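You operate a simulated robot arm through the tools that you are given. There is no shell and no other tool. Be economical: measure what you need, move in short steps, check, and stop when the job is done.

You are at the controls of a simulated robot arm. One attempt, no reset.

## Task
Put one of the foam offcuts from the press end of the pink table on top of the teal panel.
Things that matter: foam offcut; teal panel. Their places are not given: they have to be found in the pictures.

The check looks at the end state, three seconds after you hand in, the way a careful person would. Anything else that was tipped, shoved, dropped, spilled or broken makes it a failure.

## Robot
A 7-joint arm with a two-finger parallel gripper, fixed in place. Base frame: the origin is at the foot of the arm, x ahead of it, y to its left, z up; the work surface is at about z = 0. Readings come in cm, degrees, newtons and seconds.
With the tool pointing down near the work surface it reaches from about 22 to 58 cm from the base axis. Its first joint turns from -66.0 to 66.0 degrees. Payload 2.5 kg.
Tool frame: the origin (TCP) lies between the finger pads and is the grasp point; the fingertips stand 2.3 cm ahead of it; z points along the fingers, y is the line along which they close. Largest opening 9.4 cm; finger width 3.8, thickness 1; the body of the gripper, 5.4 by 9.6 cm, starts 3.9 cm behind the TCP.
Orientation is that of the tool frame in the base frame, as a unit quaternion [w, x, y, z]. With the fingers straight down and closing along the base's y, the tool's x points along the base's -x, its y along +y and its z along -z.

## Interface
- The arm moves only by the tool move_arm. Its argument "rows" is a list of rows, each a list of 3 entries, a list of its own where there are three numbers: the finger opening in cm, from 0 to 9.4, then the shift along the base's x, y, z in cm, then the turn about the base's z in degrees. In form: [[hand, [tx, ty, tz], yaw], ...]. A call has 1 to 20 rows; each row is the pose to reach, as a shift and turn from the pose commanded when the call began. A row lasts 0.2 s, in which the tool goes at most 5 cm and 8.6 degrees; a call with a longer step from one row to the next is refused whole, and so is a gripper value outside its range. Where a pose cannot be reached the arm comes as near as it can. A force on the tool above 40 N (or 10 N above the force at the start of the call, whichever is more), or a blocked arm, ends the call early, and 0.2 s more pass. Each finger travels about 10.8 cm/s and halts on what it meets, pressing with about 32 N; the grip force reading is that of the motor and also rises with nothing between the fingers. The clock runs only during rows and for 0.2 s after the last one: add rows that repeat a pose to give the fingers time. The reply holds the time, the measured pose of the TCP, the force on the tool along the base axes, the opening and the grip force, in the units named above and with some noise.
- Cameras (640 x 400 px; columns grow to the right, rows downward): "scene" is fixed at [11.39, -40.45, 54.44]; the picture's right is [0.86, -0.52, 0.00], its down [-0.29, -0.48, -0.83] and it looks along [0.43, 0.71, -0.56] (base axes); focal length 374 px, centre (320, 200). "wrist" rides on the gripper at [-3.9, 0, -4.4] in the tool frame; the picture's right is [0.00, -1.00, 0.00], its down [0.97, 0.00, -0.24] and it looks along [0.24, 0.00, 0.97] (tool axes); focal length 218 px, centre (320, 200).
- capture(camera): a new picture of that camera. It takes no simulated time.
- measure_at(camera, pixels): for up to 12 pixels [column, row] of the newest picture of that camera ("zoom" is the newest enlarged one), the place [x, y, z] in the base frame of the surface seen there, good to about 0.2 cm. It takes no simulated time.
- zoom(camera, box): a new picture of the part [left, top, right, bottom] of that camera's present view, enlarged. It takes no simulated time.
- finish_job(): hands the job in; it is judged then, once.

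Work in short steps. Measure before you move; look again where a grasp or a placing could have gone wrong, and mend it. You have 60 turns and 26 pictures in all, those below and enlarged ones among them. Open the gripper and draw the arm clear of the work before you hand the job in, unless the task says otherwise; then end with one line.

The tools are called after "Emit:" as name(argument=value, ...) on one line, values as JSON. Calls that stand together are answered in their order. move_arm: Moves the arm, as the interface text tells. Its arguments: {"type":"object","properties":{"rows":{"type":"array"}},"required":["rows"]} The other tools are called the same way: capture (camera) takes a picture; measure_at (camera, pixels) gives the place of the surface under pixels of a picture; zoom (camera, box) takes an enlarged picture of a part of a camera's view; finish_job () hands the job in.

At the start:

```text
time_s: 0.0
position: [38.18, 5.79, 24.23]
tool_rot: [0.0, 0.0, 1.0, 0.0]
wrist_force: [0.2, 0.4, 0.2]
opening: 9.39
grasp_force: 0.1
```

scene: 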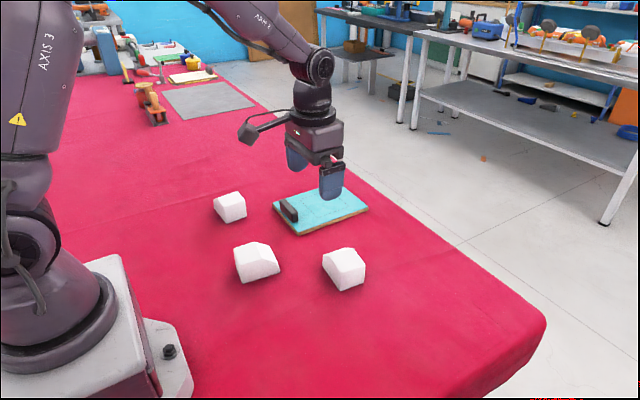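
wrist: 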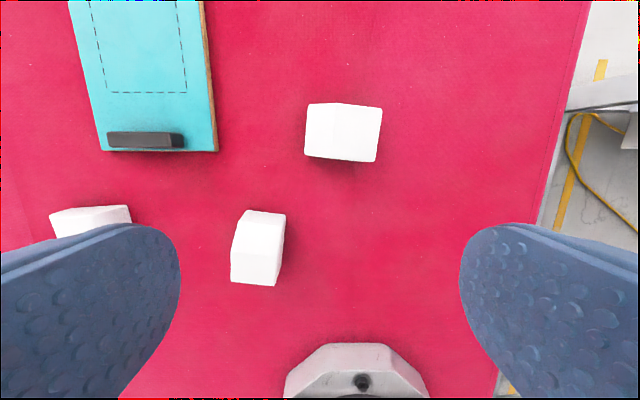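

The scene shows three white blocks near (230,207), (257,262), (344,269) and the teal panel at (320,210) with a dark bar on it. I'll enlarge both regions to look at the details and for a press.

Emit:
zoom(camera="scene", box=[190, 160, 400, 300])

Emit:
zoom(camera="scene", box=[60, 0, 280, 135])

```text
2.86 times, centred on (295, 230) of scene
```

zoom: 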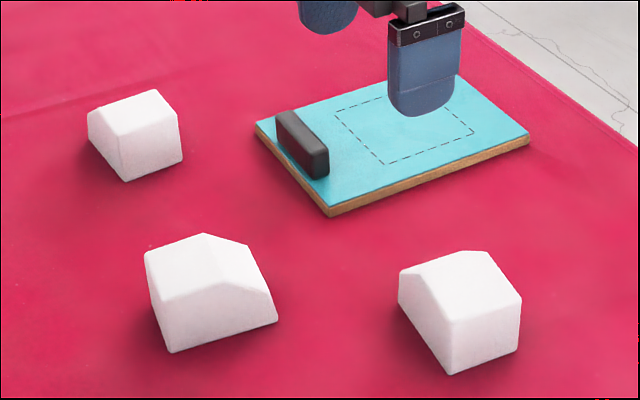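

```text
2.91 times, centred on (170, 68) of scene
```

zoom: 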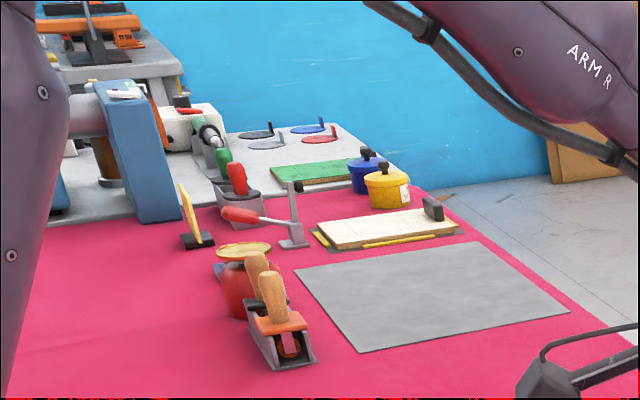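

Three similar wedge-topped blocks; the panel has a dashed rectangle and a black bar. I'll measure the blocks and the panel in the wrist and scene pictures.

Emit:
measure_at(camera="wrist", pixels=[[308, 105], [381, 109], [375, 161], [306, 155], [330, 130], [247, 212], [285, 214], [274, 285], [232, 281], [90, 215], [52, 214], [128, 207]])

Emit:
measure_at(camera="wrist", pixels=[[103, 148], [216, 150], [204, 5], [72, 5], [110, 93], [186, 92], [178, 5], [145, 138], [145, 60], [260, 250], [350, 130], [250, 170]])

Emit:
measure_at(camera="scene", pixels=[[219, 198], [241, 193], [248, 215], [231, 221], [230, 198], [278, 206], [302, 235], [366, 206], [343, 188], [325, 260], [338, 285], [364, 268]])

```text
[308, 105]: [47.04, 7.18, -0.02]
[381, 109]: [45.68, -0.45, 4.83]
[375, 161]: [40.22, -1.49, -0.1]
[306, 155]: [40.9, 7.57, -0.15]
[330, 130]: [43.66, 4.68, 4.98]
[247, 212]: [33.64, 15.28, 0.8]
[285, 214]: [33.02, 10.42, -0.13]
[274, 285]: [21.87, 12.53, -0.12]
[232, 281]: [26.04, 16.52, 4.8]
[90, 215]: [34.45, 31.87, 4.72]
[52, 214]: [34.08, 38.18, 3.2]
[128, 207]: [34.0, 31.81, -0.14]
```

```text
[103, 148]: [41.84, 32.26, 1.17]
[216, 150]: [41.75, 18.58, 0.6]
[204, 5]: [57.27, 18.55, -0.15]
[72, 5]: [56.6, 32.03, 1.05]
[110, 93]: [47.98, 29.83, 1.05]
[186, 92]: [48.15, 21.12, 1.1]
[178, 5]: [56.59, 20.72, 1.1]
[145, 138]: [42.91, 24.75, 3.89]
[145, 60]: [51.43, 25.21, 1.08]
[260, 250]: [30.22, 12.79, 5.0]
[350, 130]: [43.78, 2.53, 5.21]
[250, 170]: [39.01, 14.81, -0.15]
```

```text
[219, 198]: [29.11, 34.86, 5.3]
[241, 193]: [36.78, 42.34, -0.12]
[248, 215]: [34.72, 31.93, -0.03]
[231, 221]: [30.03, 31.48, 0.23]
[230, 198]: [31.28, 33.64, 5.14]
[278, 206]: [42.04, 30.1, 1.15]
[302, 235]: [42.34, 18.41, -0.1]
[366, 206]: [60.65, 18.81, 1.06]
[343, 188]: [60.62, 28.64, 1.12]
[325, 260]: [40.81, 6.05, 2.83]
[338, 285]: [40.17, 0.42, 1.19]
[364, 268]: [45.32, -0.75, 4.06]
```

The panel spans x≈41.8–60.6, y≈18.5–32, top z≈1.1; dashed area starts at x≈48, y 21–30. The right block (wrist (343,132)) is around (43.5, 3), 5 cm high. I'll move above it for a closer look.

Emit:
move_arm(rows=[[9.4, [2.5, -1.5, -3], 0], [9.4, [5, -3, -6], 0], [9.4, [5, -3, -8], 0], [9.4, [5, -3, -8], 0]])

Emit:
capture(camera="wrist")

Emit:
zoom(camera="scene", box=[260, 170, 420, 300])

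```text
time_s: 1.0
position: [43.28, 2.48, 16.12]
tool_rot: [-0.001, 0.0, 1.0, 0.001]
wrist_force: [-0.4, -0.4, -0.7]
opening: 9.39
grasp_force: 0.1
```

```text
21 pictures are left
```

wrist: 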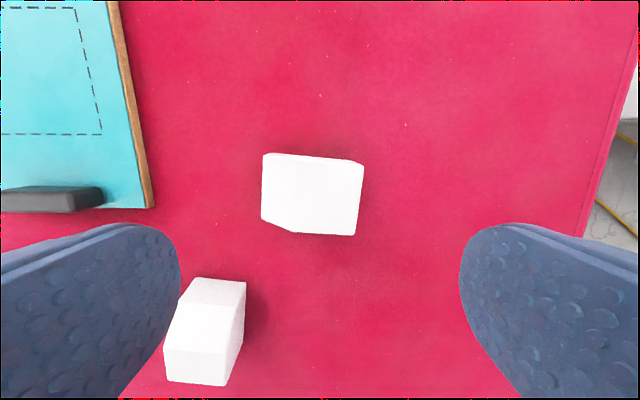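

```text
3.08 times, centred on (340, 235) of scene
```

zoom: 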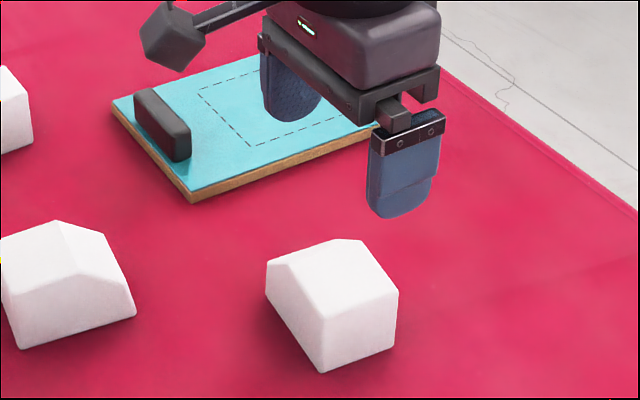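

The block in the wrist view (262–364, 153–236) has its chamfer on the +y side and parallel vertical faces facing ±x. I'll measure its corners so I can grip along x.

Emit:
measure_at(camera="wrist", pixels=[[266, 156], [298, 158], [361, 164], [353, 232], [294, 229], [264, 217], [325, 195], [361, 200], [265, 190], [325, 163], [325, 229], [281, 190]])

Emit:
measure_at(camera="zoom", pixels=[[268, 262], [324, 315], [394, 292], [362, 242], [322, 368], [396, 345], [270, 300], [293, 310], [355, 330], [325, 285]])

```text
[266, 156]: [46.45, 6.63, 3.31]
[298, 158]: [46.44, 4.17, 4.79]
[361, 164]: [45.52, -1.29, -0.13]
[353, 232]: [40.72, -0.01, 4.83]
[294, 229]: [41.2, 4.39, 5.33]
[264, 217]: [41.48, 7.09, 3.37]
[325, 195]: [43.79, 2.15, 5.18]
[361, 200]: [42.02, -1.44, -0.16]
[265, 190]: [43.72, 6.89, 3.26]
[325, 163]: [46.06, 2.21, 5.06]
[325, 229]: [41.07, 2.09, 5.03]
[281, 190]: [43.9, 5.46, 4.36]
```

```text
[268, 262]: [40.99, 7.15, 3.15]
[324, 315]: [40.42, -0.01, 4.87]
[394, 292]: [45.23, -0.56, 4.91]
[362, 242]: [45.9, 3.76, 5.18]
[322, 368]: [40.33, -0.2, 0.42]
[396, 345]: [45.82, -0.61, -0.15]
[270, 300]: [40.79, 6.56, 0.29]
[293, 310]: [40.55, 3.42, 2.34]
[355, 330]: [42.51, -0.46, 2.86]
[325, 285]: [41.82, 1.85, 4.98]
```

The block centre is about (43.4, 3.2), turned about -5.5°, width ~5 cm along x. I'll turn the hand +84.5° so the fingers close across the ±x faces, staying at this height and centred above it.

Emit:
move_arm(rows=[[9.4, [0, 0, 0], 8.45], [9.4, [0, 0, 0], 16.9], [9.4, [0, 0, 0], 25.35], [9.4, [0, 0, 0], 33.8], [9.4, [0, 0, 0], 42.25], [9.4, [0, 0, 0], 50.7], [9.4, [0, 0, 0], 59.15], [9.4, [0, 0, 0], 67.6], [9.4, [0.1, 0.2, 0], 76.05], [9.4, [0.2, 0.4, 0], 84.5], [9.4, [0.2, 0.4, 0], 84.5], [9.4, [0.2, 0.4, 0], 84.5]])

Emit:
capture(camera="wrist")

```text
time_s: 3.6
position: [43.39, 3.04, 16.27]
tool_rot: [0.0, -0.673, 0.74, 0.0]
wrist_force: [0.2, -0.1, 0.3]
opening: 9.42
grasp_force: 0.0
```

```text
19 pictures are left
```

wrist: 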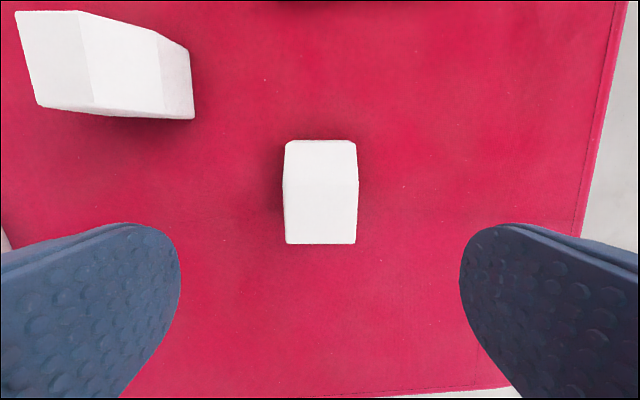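

The block is centred at column 320 and aligned with the fingers; the other block is well clear. Descending to TCP z≈3.

Emit:
move_arm(rows=[[9.4, [0, 0, -3], 0], [9.4, [0, 0, -6], 0], [9.4, [0, 0, -9], 0], [9.4, [0, 0, -11], 0], [9.4, [0, 0, -12.3], 0], [9.4, [0, 0, -13.2], 0], [9.4, [0, 0, -13.2], 0]])

Emit:
capture(camera="wrist")

```text
time_s: 5.2
position: [43.42, 3.22, 2.83]
tool_rot: [0.001, -0.673, 0.74, 0.0]
wrist_force: [0.2, 0.0, -0.1]
opening: 9.38
grasp_force: 0.0
```

```text
18 pictures are left
```

wrist: 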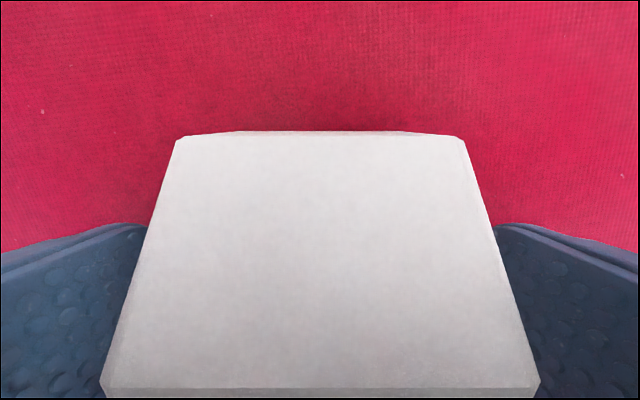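

The block sits centred between the fingers. I close gently, to 4.4 cm first, and read where they halt.

Emit:
move_arm(rows=[[7.5, [0, 0, 0], 0], [6, [0, 0, 0], 0], [5, [0, 0, 0], 0], [4.4, [0, 0, 0], 0], [4.4, [0, 0, 0], 0], [4.4, [0, 0, 0], 0]])

```text
time_s: 6.6
position: [43.46, 3.16, 2.91]
tool_rot: [-0.001, -0.673, 0.74, 0.0]
wrist_force: [-0.3, -0.8, 0.5]
opening: 5.4
grasp_force: 32.0
```

The fingers stopped at 5.4 cm with 32 N, so the block is held. I lift it straight up 2 cm first, then more.

Emit:
move_arm(rows=[[4, [0, 0, 1], 0], [4, [0, 0, 2.5], 0], [4, [0, 0, 5], 0], [4, [0, 0, 8], 0], [4, [0, 0, 11], 0], [4, [0, 0, 11], 0]])

Emit:
capture(camera="scene")

Emit:
capture(camera="wrist")

```text
time_s: 8.0
position: [43.3, 3.14, 13.95]
tool_rot: [-0.001, -0.673, 0.74, 0.0]
wrist_force: [0.5, 0.1, -0.7]
opening: 5.38
grasp_force: 32.3
```

```text
17 pictures are left
```

scene: 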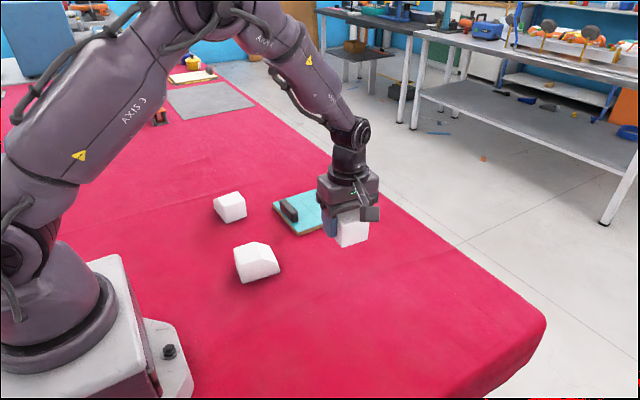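

```text
16 pictures are left
```

wrist: 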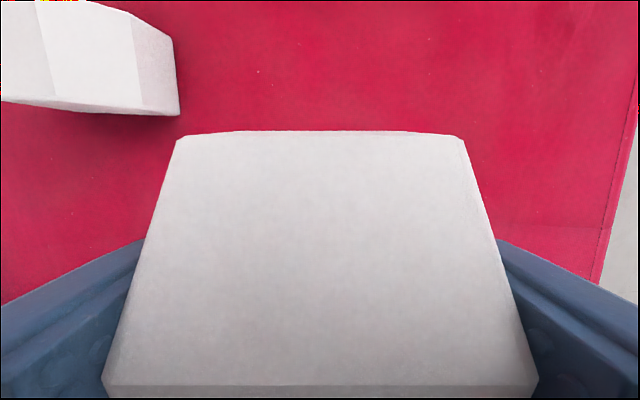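

The block is held and aligned (scene (352,230)). The dashed rectangle spans about x 48.1–57.2, y 21.1–29.9, so I carry the block at height to above (51.5, 25.4), turning +5.5° to square it.

Emit:
move_arm(rows=[[4, [1, 2.8, 0], 0.7], [4, [2, 5.5, 0], 1.4], [4, [3, 8.3, 0], 2.1], [4, [4, 11.1, 0], 2.8], [4, [5, 13.9, 0], 3.5], [4, [6.1, 16.7, 0], 4.2], [4, [7.1, 19.5, 0], 4.9], [4, [8.1, 22.2, 0], 5.5], [4, [8.1, 22.2, 0], 5.5], [4, [8.1, 22.2, 0], 5.5]])

Emit:
capture(camera="wrist")

Emit:
capture(camera="scene")

```text
time_s: 10.2
position: [51.49, 25.46, 14.02]
tool_rot: [-0.001, 0.707, -0.707, 0.0]
wrist_force: [-0.5, -0.4, -0.3]
opening: 5.39
grasp_force: 32.1
```

```text
15 pictures are left
```

wrist: 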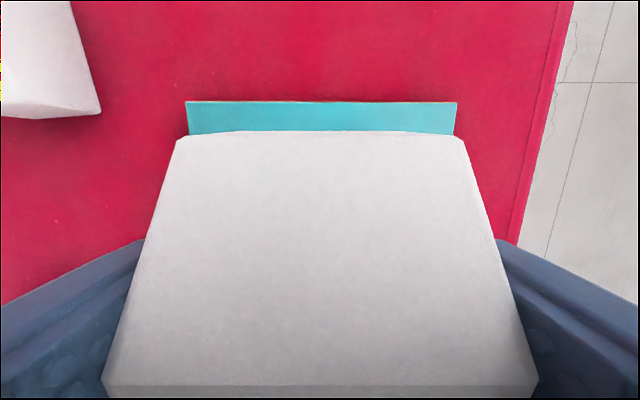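

```text
14 pictures are left
```

scene: 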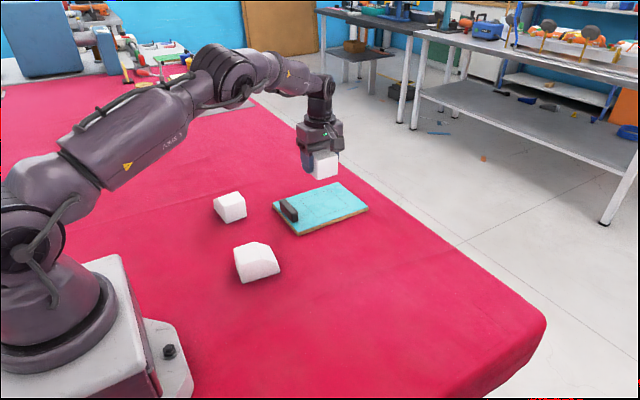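

Block is over the panel and the panel is unobstructed in the scene view; let me zoom and verify the dashed outline before lowering.

Emit:
zoom(camera="scene", box=[265, 140, 380, 240])

```text
4.00 times, centred on (322, 190) of scene
```

zoom: 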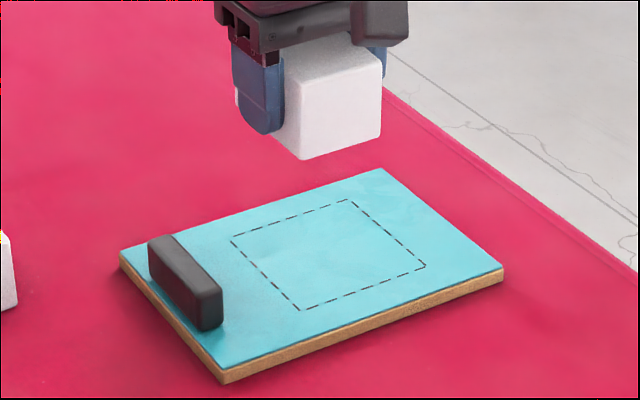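

Emit:
measure_at(camera="zoom", pixels=[[231, 241], [349, 199], [425, 266], [299, 310], [382, 169], [502, 266], [222, 322], [330, 255], [302, 158], [380, 135], [215, 290]])

```text
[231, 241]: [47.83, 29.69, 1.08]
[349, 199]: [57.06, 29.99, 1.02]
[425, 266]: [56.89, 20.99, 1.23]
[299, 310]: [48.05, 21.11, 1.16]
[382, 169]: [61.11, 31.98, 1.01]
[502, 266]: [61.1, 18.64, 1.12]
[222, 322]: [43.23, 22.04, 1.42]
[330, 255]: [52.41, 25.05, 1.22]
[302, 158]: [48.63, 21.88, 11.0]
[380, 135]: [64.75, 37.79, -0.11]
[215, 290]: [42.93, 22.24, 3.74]
```

The dashed outline is confirmed (x 47.9–57, y 21–29.9, z 1.1) and the block bottom is ~2.95 below the TCP. I shift +0.5 in x and lower to just above contact (TCP z≈4.5).

Emit:
move_arm(rows=[[4, [0.5, 0, -2.5], 0], [4, [0.5, 0, -5], 0], [4, [0.5, 0, -7], 0], [4, [0.5, 0, -8.5], 0], [4, [0.5, 0, -9.5], 0], [4, [0.5, 0, -9.5], 0]])

Emit:
zoom(camera="scene", box=[265, 140, 380, 240])

```text
time_s: 11.6
position: [51.92, 25.23, 4.58]
tool_rot: [0.0, -0.707, 0.707, 0.0]
wrist_force: [0.9, 0.3, -1.3]
opening: 5.39
grasp_force: 31.8
```

```text
4.00 times, centred on (322, 190) of scene
```

zoom: 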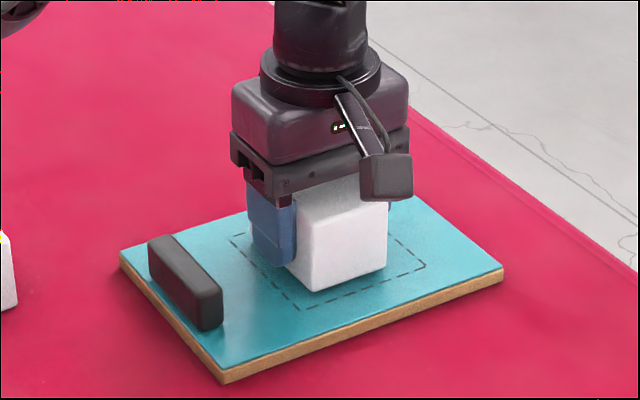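

The block is inside the outline, about 0.5 cm above the panel. I lower slowly in small steps to contact.

Emit:
move_arm(rows=[[4, [0, 0, -0.2], 0], [4, [0, 0, -0.35], 0], [4, [0, 0, -0.45], 0], [4, [0, 0, -0.5], 0], [4, [0, 0, -0.5], 0]])

```text
time_s: 12.8
position: [52.16, 25.36, 4.15]
tool_rot: [0.002, -0.707, 0.707, 0.0]
wrist_force: [-6.9, -4.9, 19.6]
opening: 5.38
grasp_force: 32.3
```

The 19.6 N upward force shows contact. I back off 0.1 cm and open the fingers gently to 7.4 cm.

Emit:
move_arm(rows=[[4, [0, 0, 0.1], 0], [4, [0, 0, 0.1], 0], [5.6, [0, 0, 0.1], 0], [6.2, [0, 0, 0.1], 0], [6.8, [0, 0, 0.1], 0], [7.4, [0, 0, 0.1], 0], [7.4, [0, 0, 0.1], 0]])

Emit:
zoom(camera="scene", box=[265, 140, 380, 240])

Emit:
capture(camera="wrist")

```text
time_s: 14.4
position: [51.97, 25.5, 4.07]
tool_rot: [0.0, 0.707, -0.707, 0.0]
wrist_force: [0.5, 0.3, 0.4]
opening: 7.4
grasp_force: 0.0
```

```text
4.00 times, centred on (322, 190) of scene
```

zoom: 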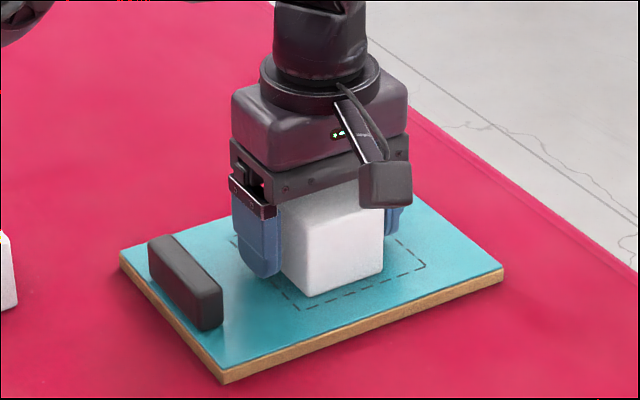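

```text
10 pictures are left
```

wrist: 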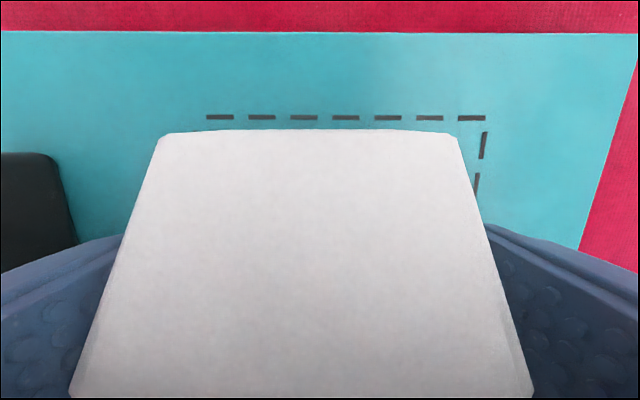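

The block stands released on the panel with gaps to both fingers. I raise the hand straight up, then draw it back.

Emit:
move_arm(rows=[[7.6, [0, 0, 1], 0], [7.6, [0, 0, 3], 0], [7.6, [0, 0, 6], 0], [7.6, [0, 0, 10], 0], [7.6, [0, 0, 14], 0], [7.6, [-3, -3, 15], 0], [7.6, [-6, -6, 15], 0], [7.6, [-9, -9, 15], 0], [7.6, [-12, -12, 15], 0], [7.6, [-12, -12, 15], 0]])

Emit:
zoom(camera="scene", box=[200, 130, 400, 290])

Emit:
capture(camera="scene")

```text
time_s: 16.6
position: [40.01, 13.23, 19.15]
tool_rot: [0.0, -0.707, 0.707, 0.0]
wrist_force: [0.7, 0.5, 0.1]
opening: 7.59
grasp_force: 0.0
```

```text
2.50 times, centred on (300, 210) of scene
```

zoom: 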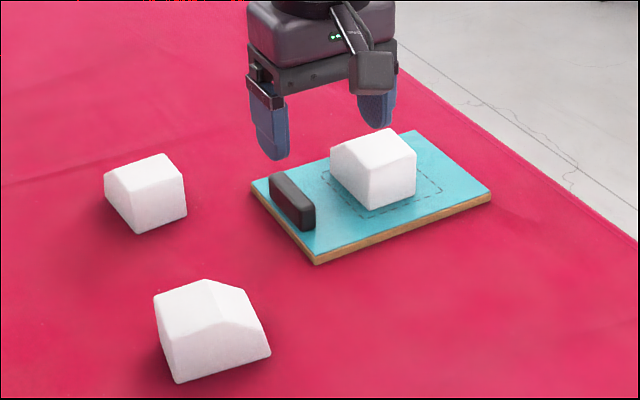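

```text
8 pictures are left
```

scene: 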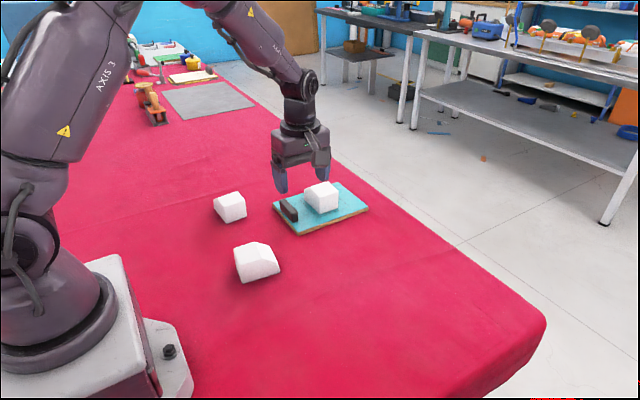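

The block rests flat within the dashed outline at (320,196). The panel, bar and other two blocks haven't moved, and the arm is clear with the gripper open, so I hand in.

Emit:
finish_job()

```text
The job is handed in.
```

One foam offcut is standing flat on the teal panel, inside its dashed outline, and nothing else looked disturbed in the last picture; I couldn't identify the press, so I took all three blocks near the arm to be the press-end offcuts.
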